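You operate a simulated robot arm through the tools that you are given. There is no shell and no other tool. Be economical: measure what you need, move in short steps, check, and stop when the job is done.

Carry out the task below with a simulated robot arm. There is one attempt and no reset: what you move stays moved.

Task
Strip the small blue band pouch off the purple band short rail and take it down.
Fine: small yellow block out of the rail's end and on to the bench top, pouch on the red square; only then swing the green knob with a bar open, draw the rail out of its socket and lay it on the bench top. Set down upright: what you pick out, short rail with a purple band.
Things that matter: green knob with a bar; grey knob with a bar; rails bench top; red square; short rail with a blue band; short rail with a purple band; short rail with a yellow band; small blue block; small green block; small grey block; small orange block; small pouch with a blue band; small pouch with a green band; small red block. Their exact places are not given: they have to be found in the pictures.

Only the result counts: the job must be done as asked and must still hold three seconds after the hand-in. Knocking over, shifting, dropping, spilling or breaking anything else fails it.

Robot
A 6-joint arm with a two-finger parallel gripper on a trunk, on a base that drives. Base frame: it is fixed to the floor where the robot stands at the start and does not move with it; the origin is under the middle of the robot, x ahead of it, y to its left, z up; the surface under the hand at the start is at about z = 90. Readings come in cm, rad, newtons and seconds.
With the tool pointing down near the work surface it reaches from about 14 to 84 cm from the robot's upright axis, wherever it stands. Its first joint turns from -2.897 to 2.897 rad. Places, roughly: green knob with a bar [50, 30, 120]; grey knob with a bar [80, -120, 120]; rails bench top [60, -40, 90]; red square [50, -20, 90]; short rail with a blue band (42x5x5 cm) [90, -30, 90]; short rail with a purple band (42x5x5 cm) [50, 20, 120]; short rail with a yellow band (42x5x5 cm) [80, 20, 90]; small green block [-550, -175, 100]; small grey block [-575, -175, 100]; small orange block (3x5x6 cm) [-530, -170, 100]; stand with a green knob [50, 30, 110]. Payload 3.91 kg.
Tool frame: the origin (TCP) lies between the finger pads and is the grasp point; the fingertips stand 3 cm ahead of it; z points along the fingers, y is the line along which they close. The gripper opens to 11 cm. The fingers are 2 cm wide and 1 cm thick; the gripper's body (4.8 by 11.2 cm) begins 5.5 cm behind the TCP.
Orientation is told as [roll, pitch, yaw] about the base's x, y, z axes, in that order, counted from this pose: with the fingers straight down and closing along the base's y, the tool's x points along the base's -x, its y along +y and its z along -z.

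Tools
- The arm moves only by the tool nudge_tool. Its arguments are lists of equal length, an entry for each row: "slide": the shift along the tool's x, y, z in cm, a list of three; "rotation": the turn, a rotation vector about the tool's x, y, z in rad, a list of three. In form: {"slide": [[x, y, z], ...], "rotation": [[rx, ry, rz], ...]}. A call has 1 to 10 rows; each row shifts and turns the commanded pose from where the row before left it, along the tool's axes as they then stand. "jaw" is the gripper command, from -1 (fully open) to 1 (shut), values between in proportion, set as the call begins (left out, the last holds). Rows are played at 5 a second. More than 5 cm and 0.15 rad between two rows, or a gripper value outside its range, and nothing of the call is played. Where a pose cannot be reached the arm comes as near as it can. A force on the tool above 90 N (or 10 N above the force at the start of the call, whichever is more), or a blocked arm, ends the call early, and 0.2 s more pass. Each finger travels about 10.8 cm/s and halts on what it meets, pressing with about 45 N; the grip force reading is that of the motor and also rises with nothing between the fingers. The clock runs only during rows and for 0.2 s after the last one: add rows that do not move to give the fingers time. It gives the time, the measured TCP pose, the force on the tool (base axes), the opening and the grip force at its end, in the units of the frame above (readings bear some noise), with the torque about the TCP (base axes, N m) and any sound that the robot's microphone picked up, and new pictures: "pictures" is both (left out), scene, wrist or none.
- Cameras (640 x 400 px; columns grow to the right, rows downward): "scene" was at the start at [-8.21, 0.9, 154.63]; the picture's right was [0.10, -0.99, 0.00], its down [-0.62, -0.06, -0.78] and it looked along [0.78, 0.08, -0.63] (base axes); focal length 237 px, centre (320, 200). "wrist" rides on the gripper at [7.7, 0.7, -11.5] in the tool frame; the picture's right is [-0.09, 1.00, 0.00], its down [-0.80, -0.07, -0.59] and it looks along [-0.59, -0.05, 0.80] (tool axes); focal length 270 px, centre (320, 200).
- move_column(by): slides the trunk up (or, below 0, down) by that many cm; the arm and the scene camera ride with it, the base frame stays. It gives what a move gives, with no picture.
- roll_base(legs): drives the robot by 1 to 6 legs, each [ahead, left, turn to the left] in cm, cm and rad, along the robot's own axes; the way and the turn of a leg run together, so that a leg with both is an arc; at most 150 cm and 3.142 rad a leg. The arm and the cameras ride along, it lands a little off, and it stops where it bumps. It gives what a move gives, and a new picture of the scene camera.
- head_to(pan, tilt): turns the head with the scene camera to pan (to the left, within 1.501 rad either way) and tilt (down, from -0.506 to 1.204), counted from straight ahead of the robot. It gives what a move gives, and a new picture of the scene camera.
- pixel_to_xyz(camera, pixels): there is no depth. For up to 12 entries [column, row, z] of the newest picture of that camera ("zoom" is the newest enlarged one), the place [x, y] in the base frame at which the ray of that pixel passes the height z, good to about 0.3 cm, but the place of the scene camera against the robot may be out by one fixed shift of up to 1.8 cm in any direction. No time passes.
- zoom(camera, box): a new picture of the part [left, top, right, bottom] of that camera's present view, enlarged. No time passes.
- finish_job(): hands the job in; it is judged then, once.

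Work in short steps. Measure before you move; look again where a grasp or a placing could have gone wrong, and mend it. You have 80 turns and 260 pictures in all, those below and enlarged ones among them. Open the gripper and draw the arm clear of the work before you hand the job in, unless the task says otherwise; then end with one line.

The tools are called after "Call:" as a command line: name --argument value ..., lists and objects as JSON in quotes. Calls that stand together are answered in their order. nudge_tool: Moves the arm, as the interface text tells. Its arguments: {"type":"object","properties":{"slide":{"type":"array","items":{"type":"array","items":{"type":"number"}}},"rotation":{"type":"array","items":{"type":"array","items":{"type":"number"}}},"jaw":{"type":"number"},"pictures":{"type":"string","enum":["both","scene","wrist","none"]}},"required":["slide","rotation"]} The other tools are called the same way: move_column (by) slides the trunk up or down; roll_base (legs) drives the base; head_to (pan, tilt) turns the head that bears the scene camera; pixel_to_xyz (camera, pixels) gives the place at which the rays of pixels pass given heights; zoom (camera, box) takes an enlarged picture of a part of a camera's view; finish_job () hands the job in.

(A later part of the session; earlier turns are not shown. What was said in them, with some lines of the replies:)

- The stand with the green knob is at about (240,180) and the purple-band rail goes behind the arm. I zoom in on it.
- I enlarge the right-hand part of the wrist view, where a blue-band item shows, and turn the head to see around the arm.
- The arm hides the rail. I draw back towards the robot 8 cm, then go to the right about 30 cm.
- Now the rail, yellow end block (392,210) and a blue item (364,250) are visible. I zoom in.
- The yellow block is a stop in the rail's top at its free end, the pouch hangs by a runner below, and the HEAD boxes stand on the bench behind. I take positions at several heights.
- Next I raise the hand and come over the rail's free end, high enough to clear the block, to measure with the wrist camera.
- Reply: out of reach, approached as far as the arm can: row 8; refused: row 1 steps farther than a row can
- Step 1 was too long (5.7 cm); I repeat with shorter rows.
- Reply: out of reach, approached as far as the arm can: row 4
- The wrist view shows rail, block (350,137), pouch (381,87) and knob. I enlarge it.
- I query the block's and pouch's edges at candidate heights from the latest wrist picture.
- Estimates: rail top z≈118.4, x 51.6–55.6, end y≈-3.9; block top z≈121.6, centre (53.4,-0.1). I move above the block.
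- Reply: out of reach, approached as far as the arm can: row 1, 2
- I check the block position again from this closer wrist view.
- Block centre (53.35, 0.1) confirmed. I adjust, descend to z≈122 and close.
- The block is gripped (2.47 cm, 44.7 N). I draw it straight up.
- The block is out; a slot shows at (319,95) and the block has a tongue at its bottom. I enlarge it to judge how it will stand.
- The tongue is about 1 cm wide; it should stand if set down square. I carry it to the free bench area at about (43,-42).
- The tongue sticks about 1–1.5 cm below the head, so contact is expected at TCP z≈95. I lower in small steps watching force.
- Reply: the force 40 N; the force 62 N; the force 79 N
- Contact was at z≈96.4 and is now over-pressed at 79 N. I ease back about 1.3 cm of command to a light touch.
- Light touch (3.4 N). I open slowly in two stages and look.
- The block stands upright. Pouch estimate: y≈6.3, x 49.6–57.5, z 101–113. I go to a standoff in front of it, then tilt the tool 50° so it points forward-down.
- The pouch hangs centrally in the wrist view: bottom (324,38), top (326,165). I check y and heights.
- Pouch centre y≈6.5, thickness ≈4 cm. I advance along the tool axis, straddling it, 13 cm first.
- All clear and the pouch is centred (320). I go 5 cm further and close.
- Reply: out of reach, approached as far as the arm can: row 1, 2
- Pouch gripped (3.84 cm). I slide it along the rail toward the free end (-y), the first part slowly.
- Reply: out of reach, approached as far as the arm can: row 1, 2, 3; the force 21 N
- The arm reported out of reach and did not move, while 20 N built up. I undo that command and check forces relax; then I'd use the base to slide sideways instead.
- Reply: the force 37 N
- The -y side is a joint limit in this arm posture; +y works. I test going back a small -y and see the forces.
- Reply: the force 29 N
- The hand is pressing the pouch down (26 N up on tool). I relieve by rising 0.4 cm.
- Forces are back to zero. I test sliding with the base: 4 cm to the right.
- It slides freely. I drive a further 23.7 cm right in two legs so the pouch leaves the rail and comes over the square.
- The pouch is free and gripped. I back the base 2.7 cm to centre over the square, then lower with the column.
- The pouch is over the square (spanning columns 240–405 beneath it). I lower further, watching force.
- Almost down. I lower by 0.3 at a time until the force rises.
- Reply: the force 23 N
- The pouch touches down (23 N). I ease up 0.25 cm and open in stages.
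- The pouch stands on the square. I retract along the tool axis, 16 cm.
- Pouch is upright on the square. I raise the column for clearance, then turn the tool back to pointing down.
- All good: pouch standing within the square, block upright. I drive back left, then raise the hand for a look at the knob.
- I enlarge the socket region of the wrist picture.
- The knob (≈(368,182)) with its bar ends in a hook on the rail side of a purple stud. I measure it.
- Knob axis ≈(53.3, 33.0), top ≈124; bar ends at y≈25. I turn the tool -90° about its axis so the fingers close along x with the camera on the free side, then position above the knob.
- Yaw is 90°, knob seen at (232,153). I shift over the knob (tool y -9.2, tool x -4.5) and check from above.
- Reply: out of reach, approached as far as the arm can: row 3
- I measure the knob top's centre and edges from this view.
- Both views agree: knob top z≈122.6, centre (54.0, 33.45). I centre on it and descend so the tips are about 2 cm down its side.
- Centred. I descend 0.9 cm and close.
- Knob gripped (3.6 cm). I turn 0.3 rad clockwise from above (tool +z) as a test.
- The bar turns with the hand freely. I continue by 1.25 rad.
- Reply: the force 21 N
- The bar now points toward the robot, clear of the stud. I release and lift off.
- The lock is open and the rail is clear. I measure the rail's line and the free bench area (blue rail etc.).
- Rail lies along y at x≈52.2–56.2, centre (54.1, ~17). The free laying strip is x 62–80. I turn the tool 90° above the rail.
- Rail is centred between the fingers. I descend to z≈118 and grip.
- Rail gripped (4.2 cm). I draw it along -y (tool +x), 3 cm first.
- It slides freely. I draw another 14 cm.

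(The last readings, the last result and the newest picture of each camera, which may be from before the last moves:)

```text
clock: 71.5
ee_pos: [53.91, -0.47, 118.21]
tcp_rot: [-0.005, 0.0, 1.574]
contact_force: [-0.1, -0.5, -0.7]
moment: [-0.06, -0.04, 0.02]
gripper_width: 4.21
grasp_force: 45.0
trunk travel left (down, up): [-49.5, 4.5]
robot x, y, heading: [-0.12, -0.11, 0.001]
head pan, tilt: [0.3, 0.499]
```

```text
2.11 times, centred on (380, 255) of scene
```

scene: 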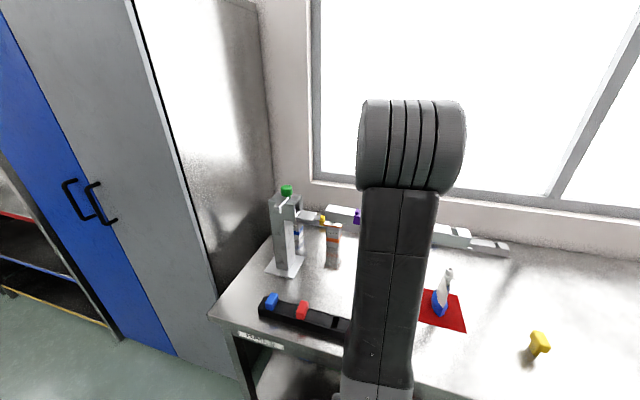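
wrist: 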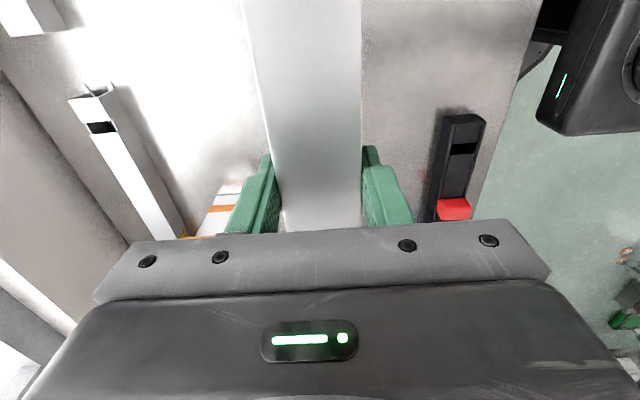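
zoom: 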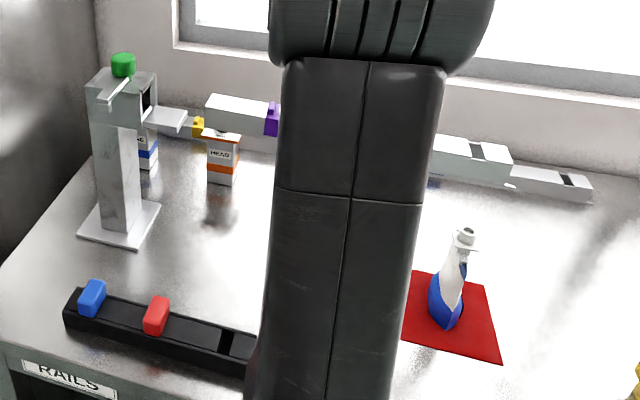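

The rail is out of the socket. I raise the column 3 cm and drive the base right 33 cm, passing well above the pouch.

Call:
move_column --by 3

Call:
roll_base --legs '[[0, -33, 0]]'

Call:
zoom --camera "wrist" --box '[0, 0, 640, 400]'

```text
clock: 72.3
ee_pos: [53.95, -0.43, 121.2]
tcp_rot: [-0.003, 0.0, 1.572]
contact_force: [0.1, 0.8, -3.7]
moment: [-0.09, 0.0, -0.03]
gripper_width: 4.2
grasp_force: 44.7
trunk travel left (down, up): [-52.6, 1.5]
robot x, y, heading: [0.05, -0.4, -0.003]
head pan, tilt: [0.3, 0.499]
```

```text
clock: 74.5
ee_pos: [53.98, -33.56, 121.12]
tcp_rot: [-0.002, 0.0, 1.572]
contact_force: [0.8, 0.1, -2.9]
moment: [-0.02, 0.01, 0.03]
gripper_width: 4.18
grasp_force: 45.0
trunk travel left (down, up): [-52.6, 1.5]
robot x, y, heading: [-0.01, -33.19, 0.0]
head pan, tilt: [0.3, 0.499]
```

scene: 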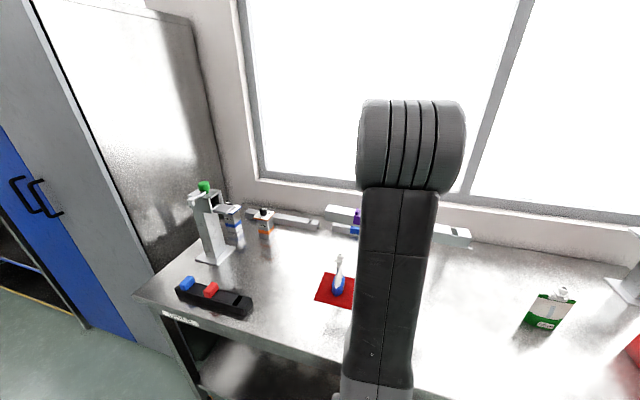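

```text
1.00 times, centred on (320, 200) of wrist (not enlarged: the box is as wide or as high as the picture)
```

zoom: 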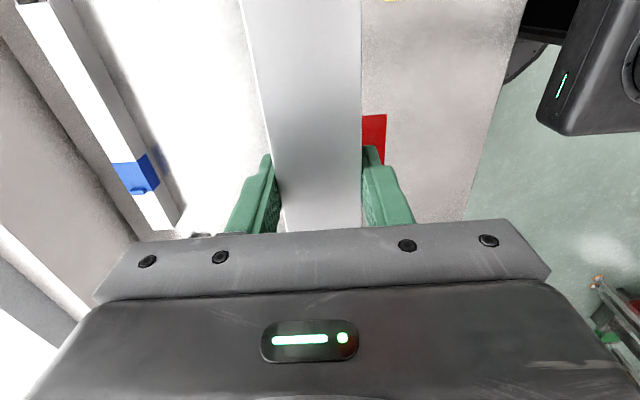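

The rail weighs about 3 N and hangs level. I move +x 15 cm (tool -y) to x≈69, and check the green pouch position.

Call:
pixel_to_xyz --camera "scene" --pixels '[[525, 323, 90], [562, 331, 90], [555, 290, 104]]'

Call:
nudge_tool --slide '[[0, -3, 0], [0, -4, 0], [0, -4, 0], [0, -4, 0], [0, 0, 0]]' --rotation '[[0, 0, 0], [0, 0, 0], [0, 0, 0], [0, 0, 0], [0, 0, 0]]' --pictures "both"

```text
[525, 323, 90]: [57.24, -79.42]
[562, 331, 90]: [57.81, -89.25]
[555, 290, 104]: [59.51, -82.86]
```

```text
clock: 75.7
ee_pos: [68.95, -33.52, 121.34]
tcp_rot: [-0.004, 0.0, 1.573]
contact_force: [-0.3, 0.4, -3.2]
moment: [-0.04, 0.0, 0.0]
gripper_width: 4.19
grasp_force: 44.9
trunk travel left (down, up): [-52.6, 1.5]
robot x, y, heading: [0.24, -33.14, 0.001]
head pan, tilt: [0.3, 0.499]
```

scene: 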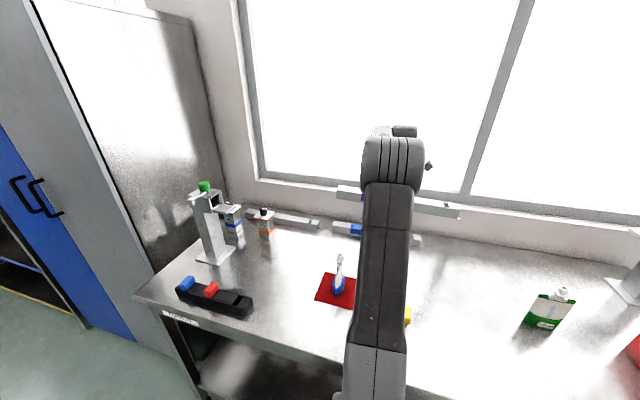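
wrist: 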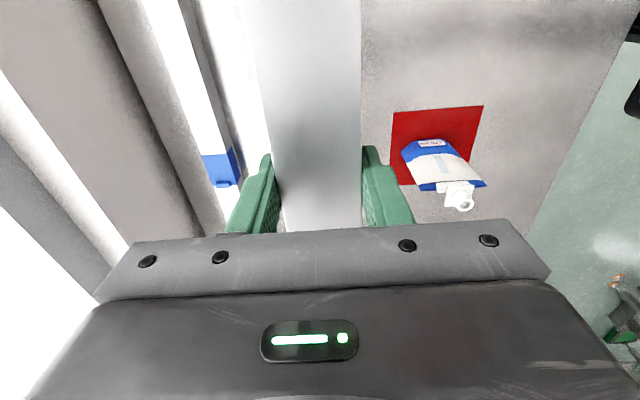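

Strip is clear (blue rail is farther, pouch nearer). I lower to z≈98.

Call:
nudge_tool --slide '[[0, 0, 4], [0, 0, 4], [0, 0, 4], [0, 0, 4], [0, 0, 4], [0, 0, 3], [0, 0, 0]]' --rotation '[[0, 0, 0], [0, 0, 0], [0, 0, 0], [0, 0, 0], [0, 0, 0], [0, 0, 0], [0, 0, 0]]' --pictures "both"

```text
clock: 77.2
ee_pos: [69.0, -33.32, 98.26]
tcp_rot: [-0.003, 0.0, 1.571]
contact_force: [-0.4, -0.2, -3.4]
moment: [-0.03, 0.03, -0.02]
gripper_width: 4.2
grasp_force: 45.3
trunk travel left (down, up): [-52.6, 1.5]
robot x, y, heading: [-0.16, -33.2, -0.001]
head pan, tilt: [0.3, 0.499]
```

scene: 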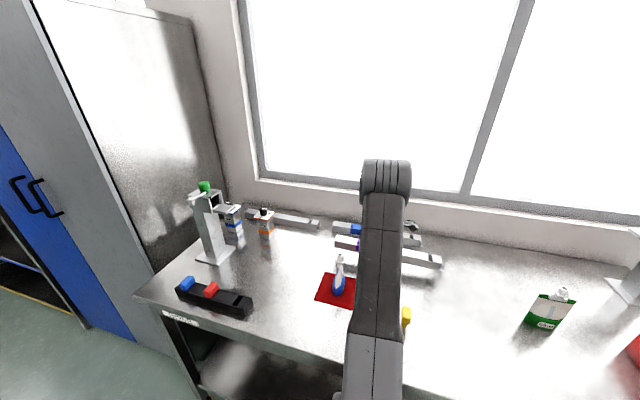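
wrist: 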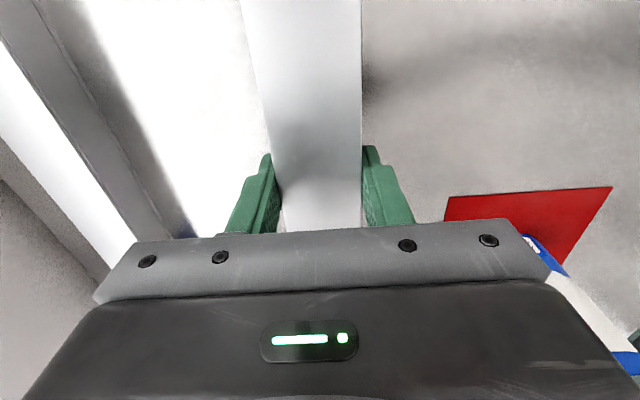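

All clear of the pouch and block. I lower in small steps to contact (expected z≈95).

Call:
nudge_tool --slide '[[0, 0, 1.5], [0, 0, 1], [0, 0, 0]]' --rotation '[[0, 0, 0], [0, 0, 0], [0, 0, 0]]' --pictures "none"

Call:
nudge_tool --slide '[[0, 0, 0.4], [0, 0, 0]]' --rotation '[[0, 0, 0], [0, 0, 0]]' --pictures "none"

Call:
nudge_tool --slide '[[0, 0, 0.4], [0, 0, 0]]' --rotation '[[0, 0, 0], [0, 0, 0]]' --pictures "none"

```text
clock: 78.0
ee_pos: [69.0, -33.39, 95.73]
tcp_rot: [-0.003, 0.0, 1.573]
contact_force: [0.1, 0.3, -4.1]
moment: [-0.09, 0.03, -0.01]
gripper_width: 4.19
grasp_force: 44.8
trunk travel left (down, up): [-52.6, 1.5]
robot x, y, heading: [0.18, -33.07, -0.002]
head pan, tilt: [0.3, 0.499]
```

```text
clock: 78.7
ee_pos: [69.09, -33.52, 95.35]
tcp_rot: [-0.004, -0.001, 1.572]
contact_force: [-0.7, 0.5, -4.2]
moment: [-0.07, -0.01, -0.02]
gripper_width: 4.16
grasp_force: 45.3
trunk travel left (down, up): [-52.6, 1.5]
robot x, y, heading: [0.16, -33.2, 0.001]
head pan, tilt: [0.3, 0.499]
```

```text
clock: 79.2
ee_pos: [69.03, -33.6, 94.91]
tcp_rot: [-0.004, 0.0, 1.573]
contact_force: [0.2, -0.3, -3.4]
moment: [-0.08, 0.01, 0.03]
gripper_width: 4.16
grasp_force: 44.6
trunk travel left (down, up): [-52.6, 1.5]
robot x, y, heading: [0.07, -33.19, 0.003]
head pan, tilt: [0.3, 0.499]
```

Call:
nudge_tool --slide '[[0, 0, 0.3], [0, 0, 0]]' --rotation '[[0, 0, 0], [0, 0, 0]]' --pictures "none"

Call:
nudge_tool --slide '[[0, 0, 0.3], [0, 0, 0]]' --rotation '[[0, 0, 0], [0, 0, 0]]' --pictures "wrist"

```text
clock: 79.8
ee_pos: [68.93, -33.46, 94.65]
tcp_rot: [-0.003, -0.001, 1.574]
contact_force: [-0.6, -0.4, -3.4]
moment: [-0.02, 0.02, 0.0]
gripper_width: 4.19
grasp_force: 44.7
trunk travel left (down, up): [-52.6, 1.5]
robot x, y, heading: [-0.01, -33.25, -0.0]
head pan, tilt: [0.3, 0.499]
```

```text
clock: 80.5
ee_pos: [69.1, -33.5, 94.36]
tcp_rot: [-0.003, 0.001, 1.572]
contact_force: [-0.1, 0.4, -3.7]
moment: [-0.05, 0.0, -0.01]
gripper_width: 4.2
grasp_force: 45.2
trunk travel left (down, up): [-52.6, 1.5]
robot x, y, heading: [-0.12, -33.4, 0.007]
head pan, tilt: [0.3, 0.499]
```

wrist: 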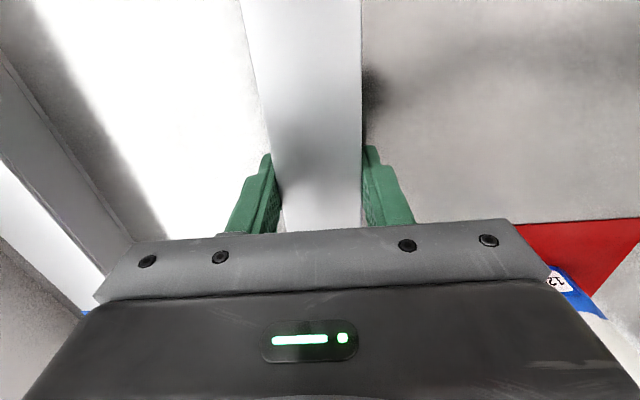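

No contact yet; fingertips are still 1.3 cm above the bench. Continue down in 0.2–0.25 cm steps.

Call:
nudge_tool --slide '[[0, 0, 0.25], [0, 0, 0]]' --rotation '[[0, 0, 0], [0, 0, 0]]' --pictures "none"

Call:
nudge_tool --slide '[[0, 0, 0.25], [0, 0, 0]]' --rotation '[[0, 0, 0], [0, 0, 0]]' --pictures "none"

Call:
zoom --camera "scene" --box '[320, 210, 480, 300]'

```text
clock: 81.0
ee_pos: [69.19, -33.45, 94.0]
tcp_rot: [-0.004, 0.001, 1.573]
contact_force: [-0.8, 0.1, -2.6]
moment: [-0.3, 0.03, -0.04]
gripper_width: 4.16
grasp_force: 45.2
trunk travel left (down, up): [-52.6, 1.5]
robot x, y, heading: [-0.44, -33.02, -0.001]
head pan, tilt: [0.3, 0.499]
```

```text
clock: 81.7
ee_pos: [69.09, -33.57, 93.9]
tcp_rot: [-0.003, -0.001, 1.574]
contact_force: [-0.8, 0.5, 2.5]
moment: [-1.42, 0.14, -0.09]
gripper_width: 4.2
grasp_force: 45.4
trunk travel left (down, up): [-52.6, 1.5]
robot x, y, heading: [0.39, -33.33, 0.001]
head pan, tilt: [0.3, 0.499]
```

```text
4.00 times, centred on (400, 255) of scene
```

zoom: 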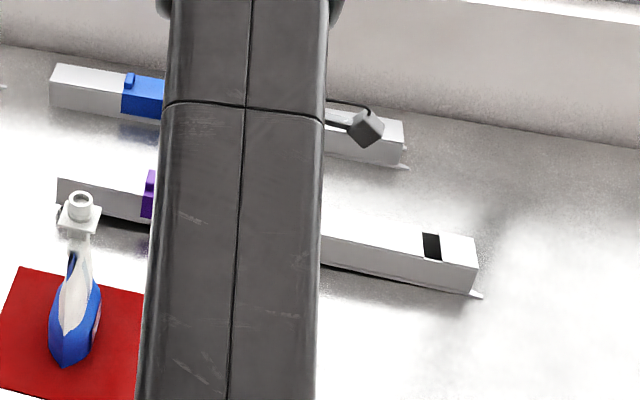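

The free end touches first (moment -1.4). I press 0.3 cm more so it seats flat.

Call:
nudge_tool --slide '[[0, 0, 0.2], [0, 0, 0.15], [0, 0, 0]]' --rotation '[[0, 0.004, 0], [0, 0.003, 0], [0, 0, 0]]' --pictures "none"

```text
clock: 82.5
ee_pos: [69.04, -33.35, 93.52]
tcp_rot: [-0.003, 0.008, 1.574]
contact_force: [0.1, 2.8, 2.7]
moment: [-1.41, 0.15, -0.01]
gripper_width: 4.19
grasp_force: 45.4
trunk travel left (down, up): [-52.6, 1.5]
robot x, y, heading: [-0.03, -33.19, -0.0]
head pan, tilt: [0.3, 0.499]
```

Same moment, so a bit more levelling is needed; I repeat with slightly more tilt.

Call:
nudge_tool --slide '[[0, 0, 0.1], [0, 0, 0.1], [0, 0, 0]]' --rotation '[[0, 0.005, 0], [0, 0.005, 0], [0, 0, 0]]' --pictures "none"

Call:
zoom --camera "scene" --box '[320, 210, 480, 300]'

```text
clock: 83.2
ee_pos: [68.98, -33.6, 93.4]
tcp_rot: [-0.004, 0.015, 1.573]
contact_force: [-0.5, 3.2, 8.6]
moment: [1.46, 0.29, -0.26]
gripper_width: 4.18
grasp_force: 45.0
trunk travel left (down, up): [-52.6, 1.5]
robot x, y, heading: [-0.07, -32.9, 0.004]
head pan, tilt: [0.3, 0.499]
```

```text
4.00 times, centred on (400, 255) of scene
```

zoom: 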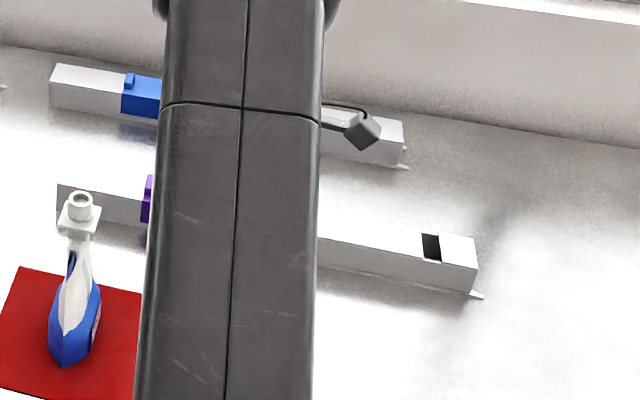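

Both ends now bear on the bench. I open the gripper part way, then lift straight up.

Call:
nudge_tool --slide '[[0, 0, 0], [0, 0, 0], [0, 0, 0], [0, 0, 0]]' --rotation '[[0, 0, 0], [0, 0, 0], [0, 0, 0], [0, 0, 0]]' --jaw -0.4 --pictures "wrist"

Call:
nudge_tool --slide '[[0, 0, -2], [0, 0, -4], [0, 0, -5], [0, 0, -5], [0, 0, -5]]' --rotation '[[0, -0.015, 0], [0, 0, 0], [0, 0, 0], [0, 0, 0], [0, 0, 0]]' --pictures "both"

```text
clock: 84.2
ee_pos: [69.05, -33.5, 93.35]
tcp_rot: [-0.003, 0.018, 1.572]
contact_force: [0.1, -1.1, -0.1]
moment: [0.05, 0.01, 0.02]
gripper_width: 7.72
grasp_force: 0.2
trunk travel left (down, up): [-52.6, 1.5]
robot x, y, heading: [-0.02, -33.0, 0.001]
head pan, tilt: [0.3, 0.499]
```

wrist: 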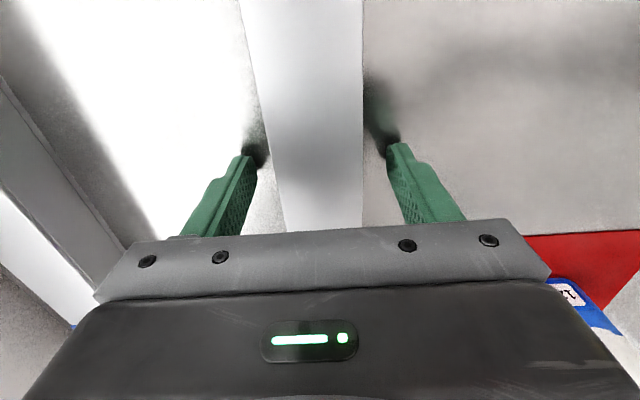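

```text
clock: 85.5
ee_pos: [68.91, -33.43, 114.5]
tcp_rot: [-0.004, 0.0, 1.573]
contact_force: [0.3, -0.7, 0.3]
moment: [0.04, 0.01, -0.03]
gripper_width: 7.72
grasp_force: 0.1
trunk travel left (down, up): [-52.6, 1.5]
robot x, y, heading: [0.25, -33.29, 0.001]
head pan, tilt: [0.3, 0.499]
```

scene: 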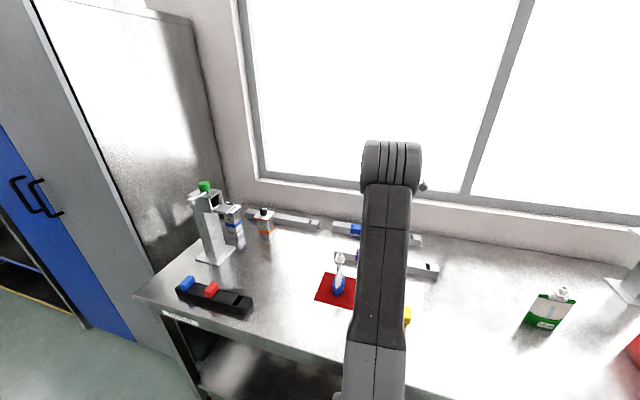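
wrist: 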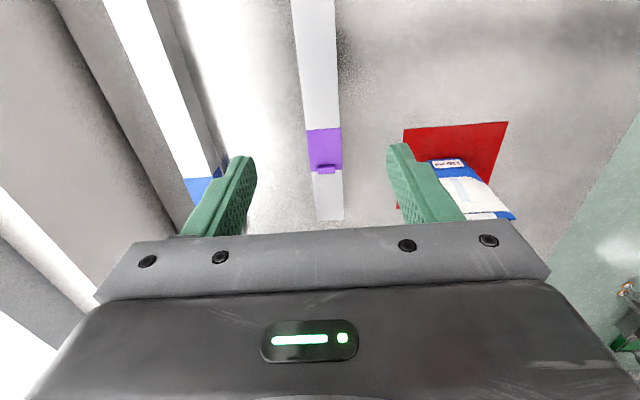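

The rail lies upright and level. I raise more, draw the arm back and open fully.

Call:
nudge_tool --slide '[[0, 0, -5], [0, 0, -5], [0, 4, 0], [0, 4, 0], [0, 4, 0], [0, 4, 0], [0, 4, 0], [0, 4, 0], [0, 0, 0]]' --rotation '[[0, 0, 0], [0, 0, 0], [0, 0, 0], [0, 0, 0], [0, 0, 0], [0, 0, 0], [0, 0, 0], [0, 0, 0], [0, 0, 0]]' --jaw -1 --pictures "none"

Call:
roll_base --legs '[[-15, 0, 0]]'

Call:
head_to --pan -0.1 --tilt 0.6

Call:
zoom --camera "wrist" --box '[0, 0, 640, 400]'

```text
clock: 87.5
ee_pos: [44.94, -33.57, 124.17]
tcp_rot: [-0.003, 0.003, 1.575]
contact_force: [0.1, 0.6, -0.4]
moment: [-0.04, -0.01, -0.02]
gripper_width: 10.99
grasp_force: 0.0
trunk travel left (down, up): [-52.6, 1.5]
robot x, y, heading: [-0.08, -33.14, 0.0]
head pan, tilt: [0.3, 0.499]
```

```text
clock: 88.8
ee_pos: [29.84, -33.45, 124.23]
tcp_rot: [-0.005, 0.002, 1.572]
contact_force: [0.0, 0.6, 0.6]
moment: [0.02, -0.01, -0.01]
gripper_width: 10.98
grasp_force: 0.0
trunk travel left (down, up): [-52.6, 1.5]
robot x, y, heading: [-15.27, -33.5, -0.002]
head pan, tilt: [0.3, 0.499]
```

scene: 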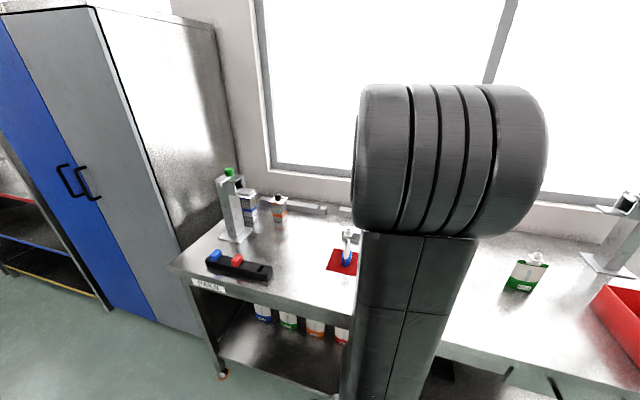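

```text
clock: 89.7
ee_pos: [29.87, -33.7, 124.21]
tcp_rot: [-0.006, 0.001, 1.574]
contact_force: [-0.2, -0.4, -0.5]
moment: [0.01, 0.04, -0.01]
gripper_width: 10.98
grasp_force: 0.1
trunk travel left (down, up): [-52.6, 1.5]
robot x, y, heading: [-15.05, -33.11, -0.002]
head pan, tilt: [-0.099, 0.6]
```

scene: 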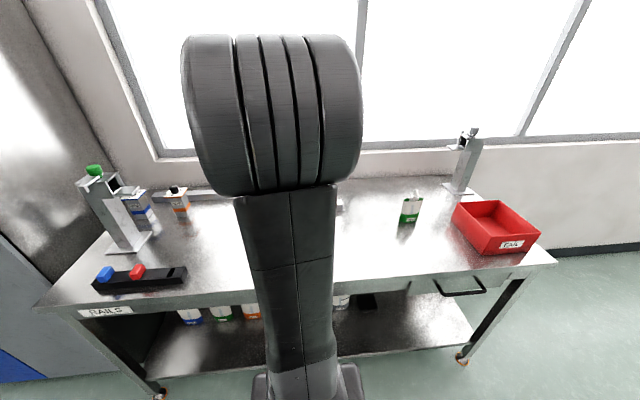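

```text
1.00 times, centred on (320, 200) of wrist (not enlarged: the box is as wide or as high as the picture)
```

zoom: 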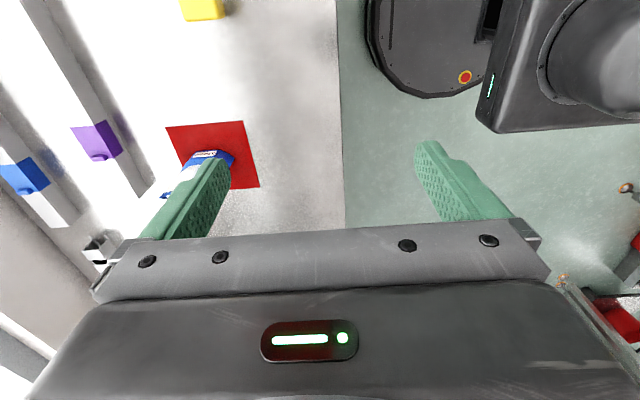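

Pouch and rail look right. One last check of the block and the bench: I shift the base 25 cm left for an unblocked view.

Call:
roll_base --legs '[[-10, 25, 0]]'

Call:
head_to --pan -0.4 --tilt 0.55

Call:
zoom --camera "scene" --box '[260, 150, 500, 310]'

```text
clock: 91.6
ee_pos: [19.98, -8.34, 124.25]
tcp_rot: [-0.003, 0.002, 1.574]
contact_force: [0.4, -0.2, 0.0]
moment: [0.01, 0.02, 0.02]
gripper_width: 11.01
grasp_force: 0.0
trunk travel left (down, up): [-52.6, 1.5]
robot x, y, heading: [-24.83, -7.96, 0.002]
head pan, tilt: [-0.099, 0.6]
```

scene: 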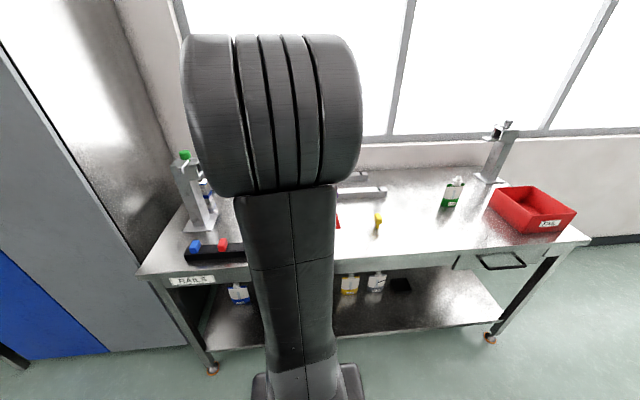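

```text
clock: 92.4
ee_pos: [19.95, -8.51, 124.26]
tcp_rot: [-0.003, 0.0, 1.575]
contact_force: [0.8, 0.1, 0.3]
moment: [0.01, 0.02, 0.04]
gripper_width: 11.02
grasp_force: 0.1
trunk travel left (down, up): [-52.6, 1.5]
robot x, y, heading: [-25.13, -7.82, 0.004]
head pan, tilt: [-0.4, 0.55]
```

scene: 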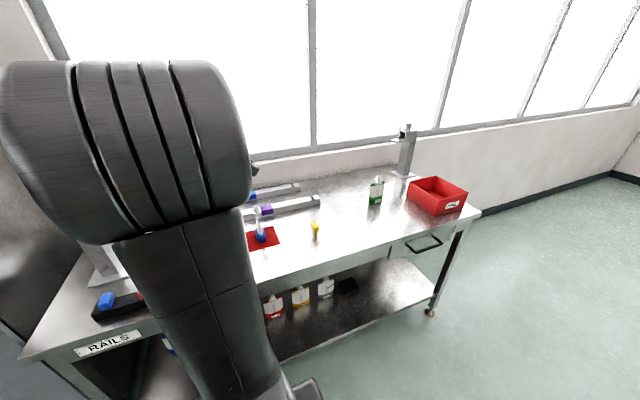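

```text
2.50 times, centred on (380, 230) of scene
```

zoom: 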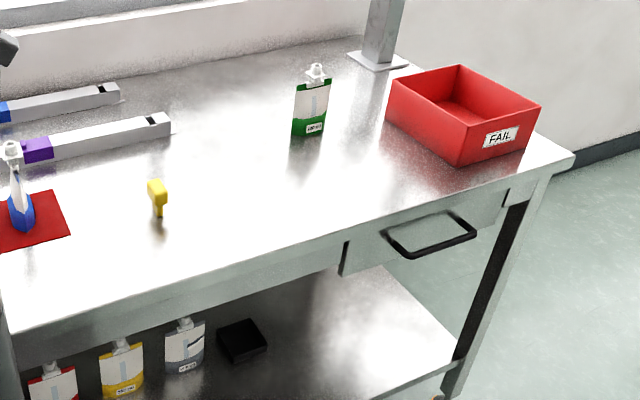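

Everything is as asked: block upright, pouch standing on the red square, rail flat on the bench, arm clear and open. I hand in.

Call:
finish_job

```text
The job is handed in.
```

The job is done and handed in: the small yellow block stands upright on the bench and the blue band pouch stands on the red square. After that the green knob was swung open, and the purple band rail was drawn out and laid upright on the bench. The last pictures showed nothing else shifted or knocked over.
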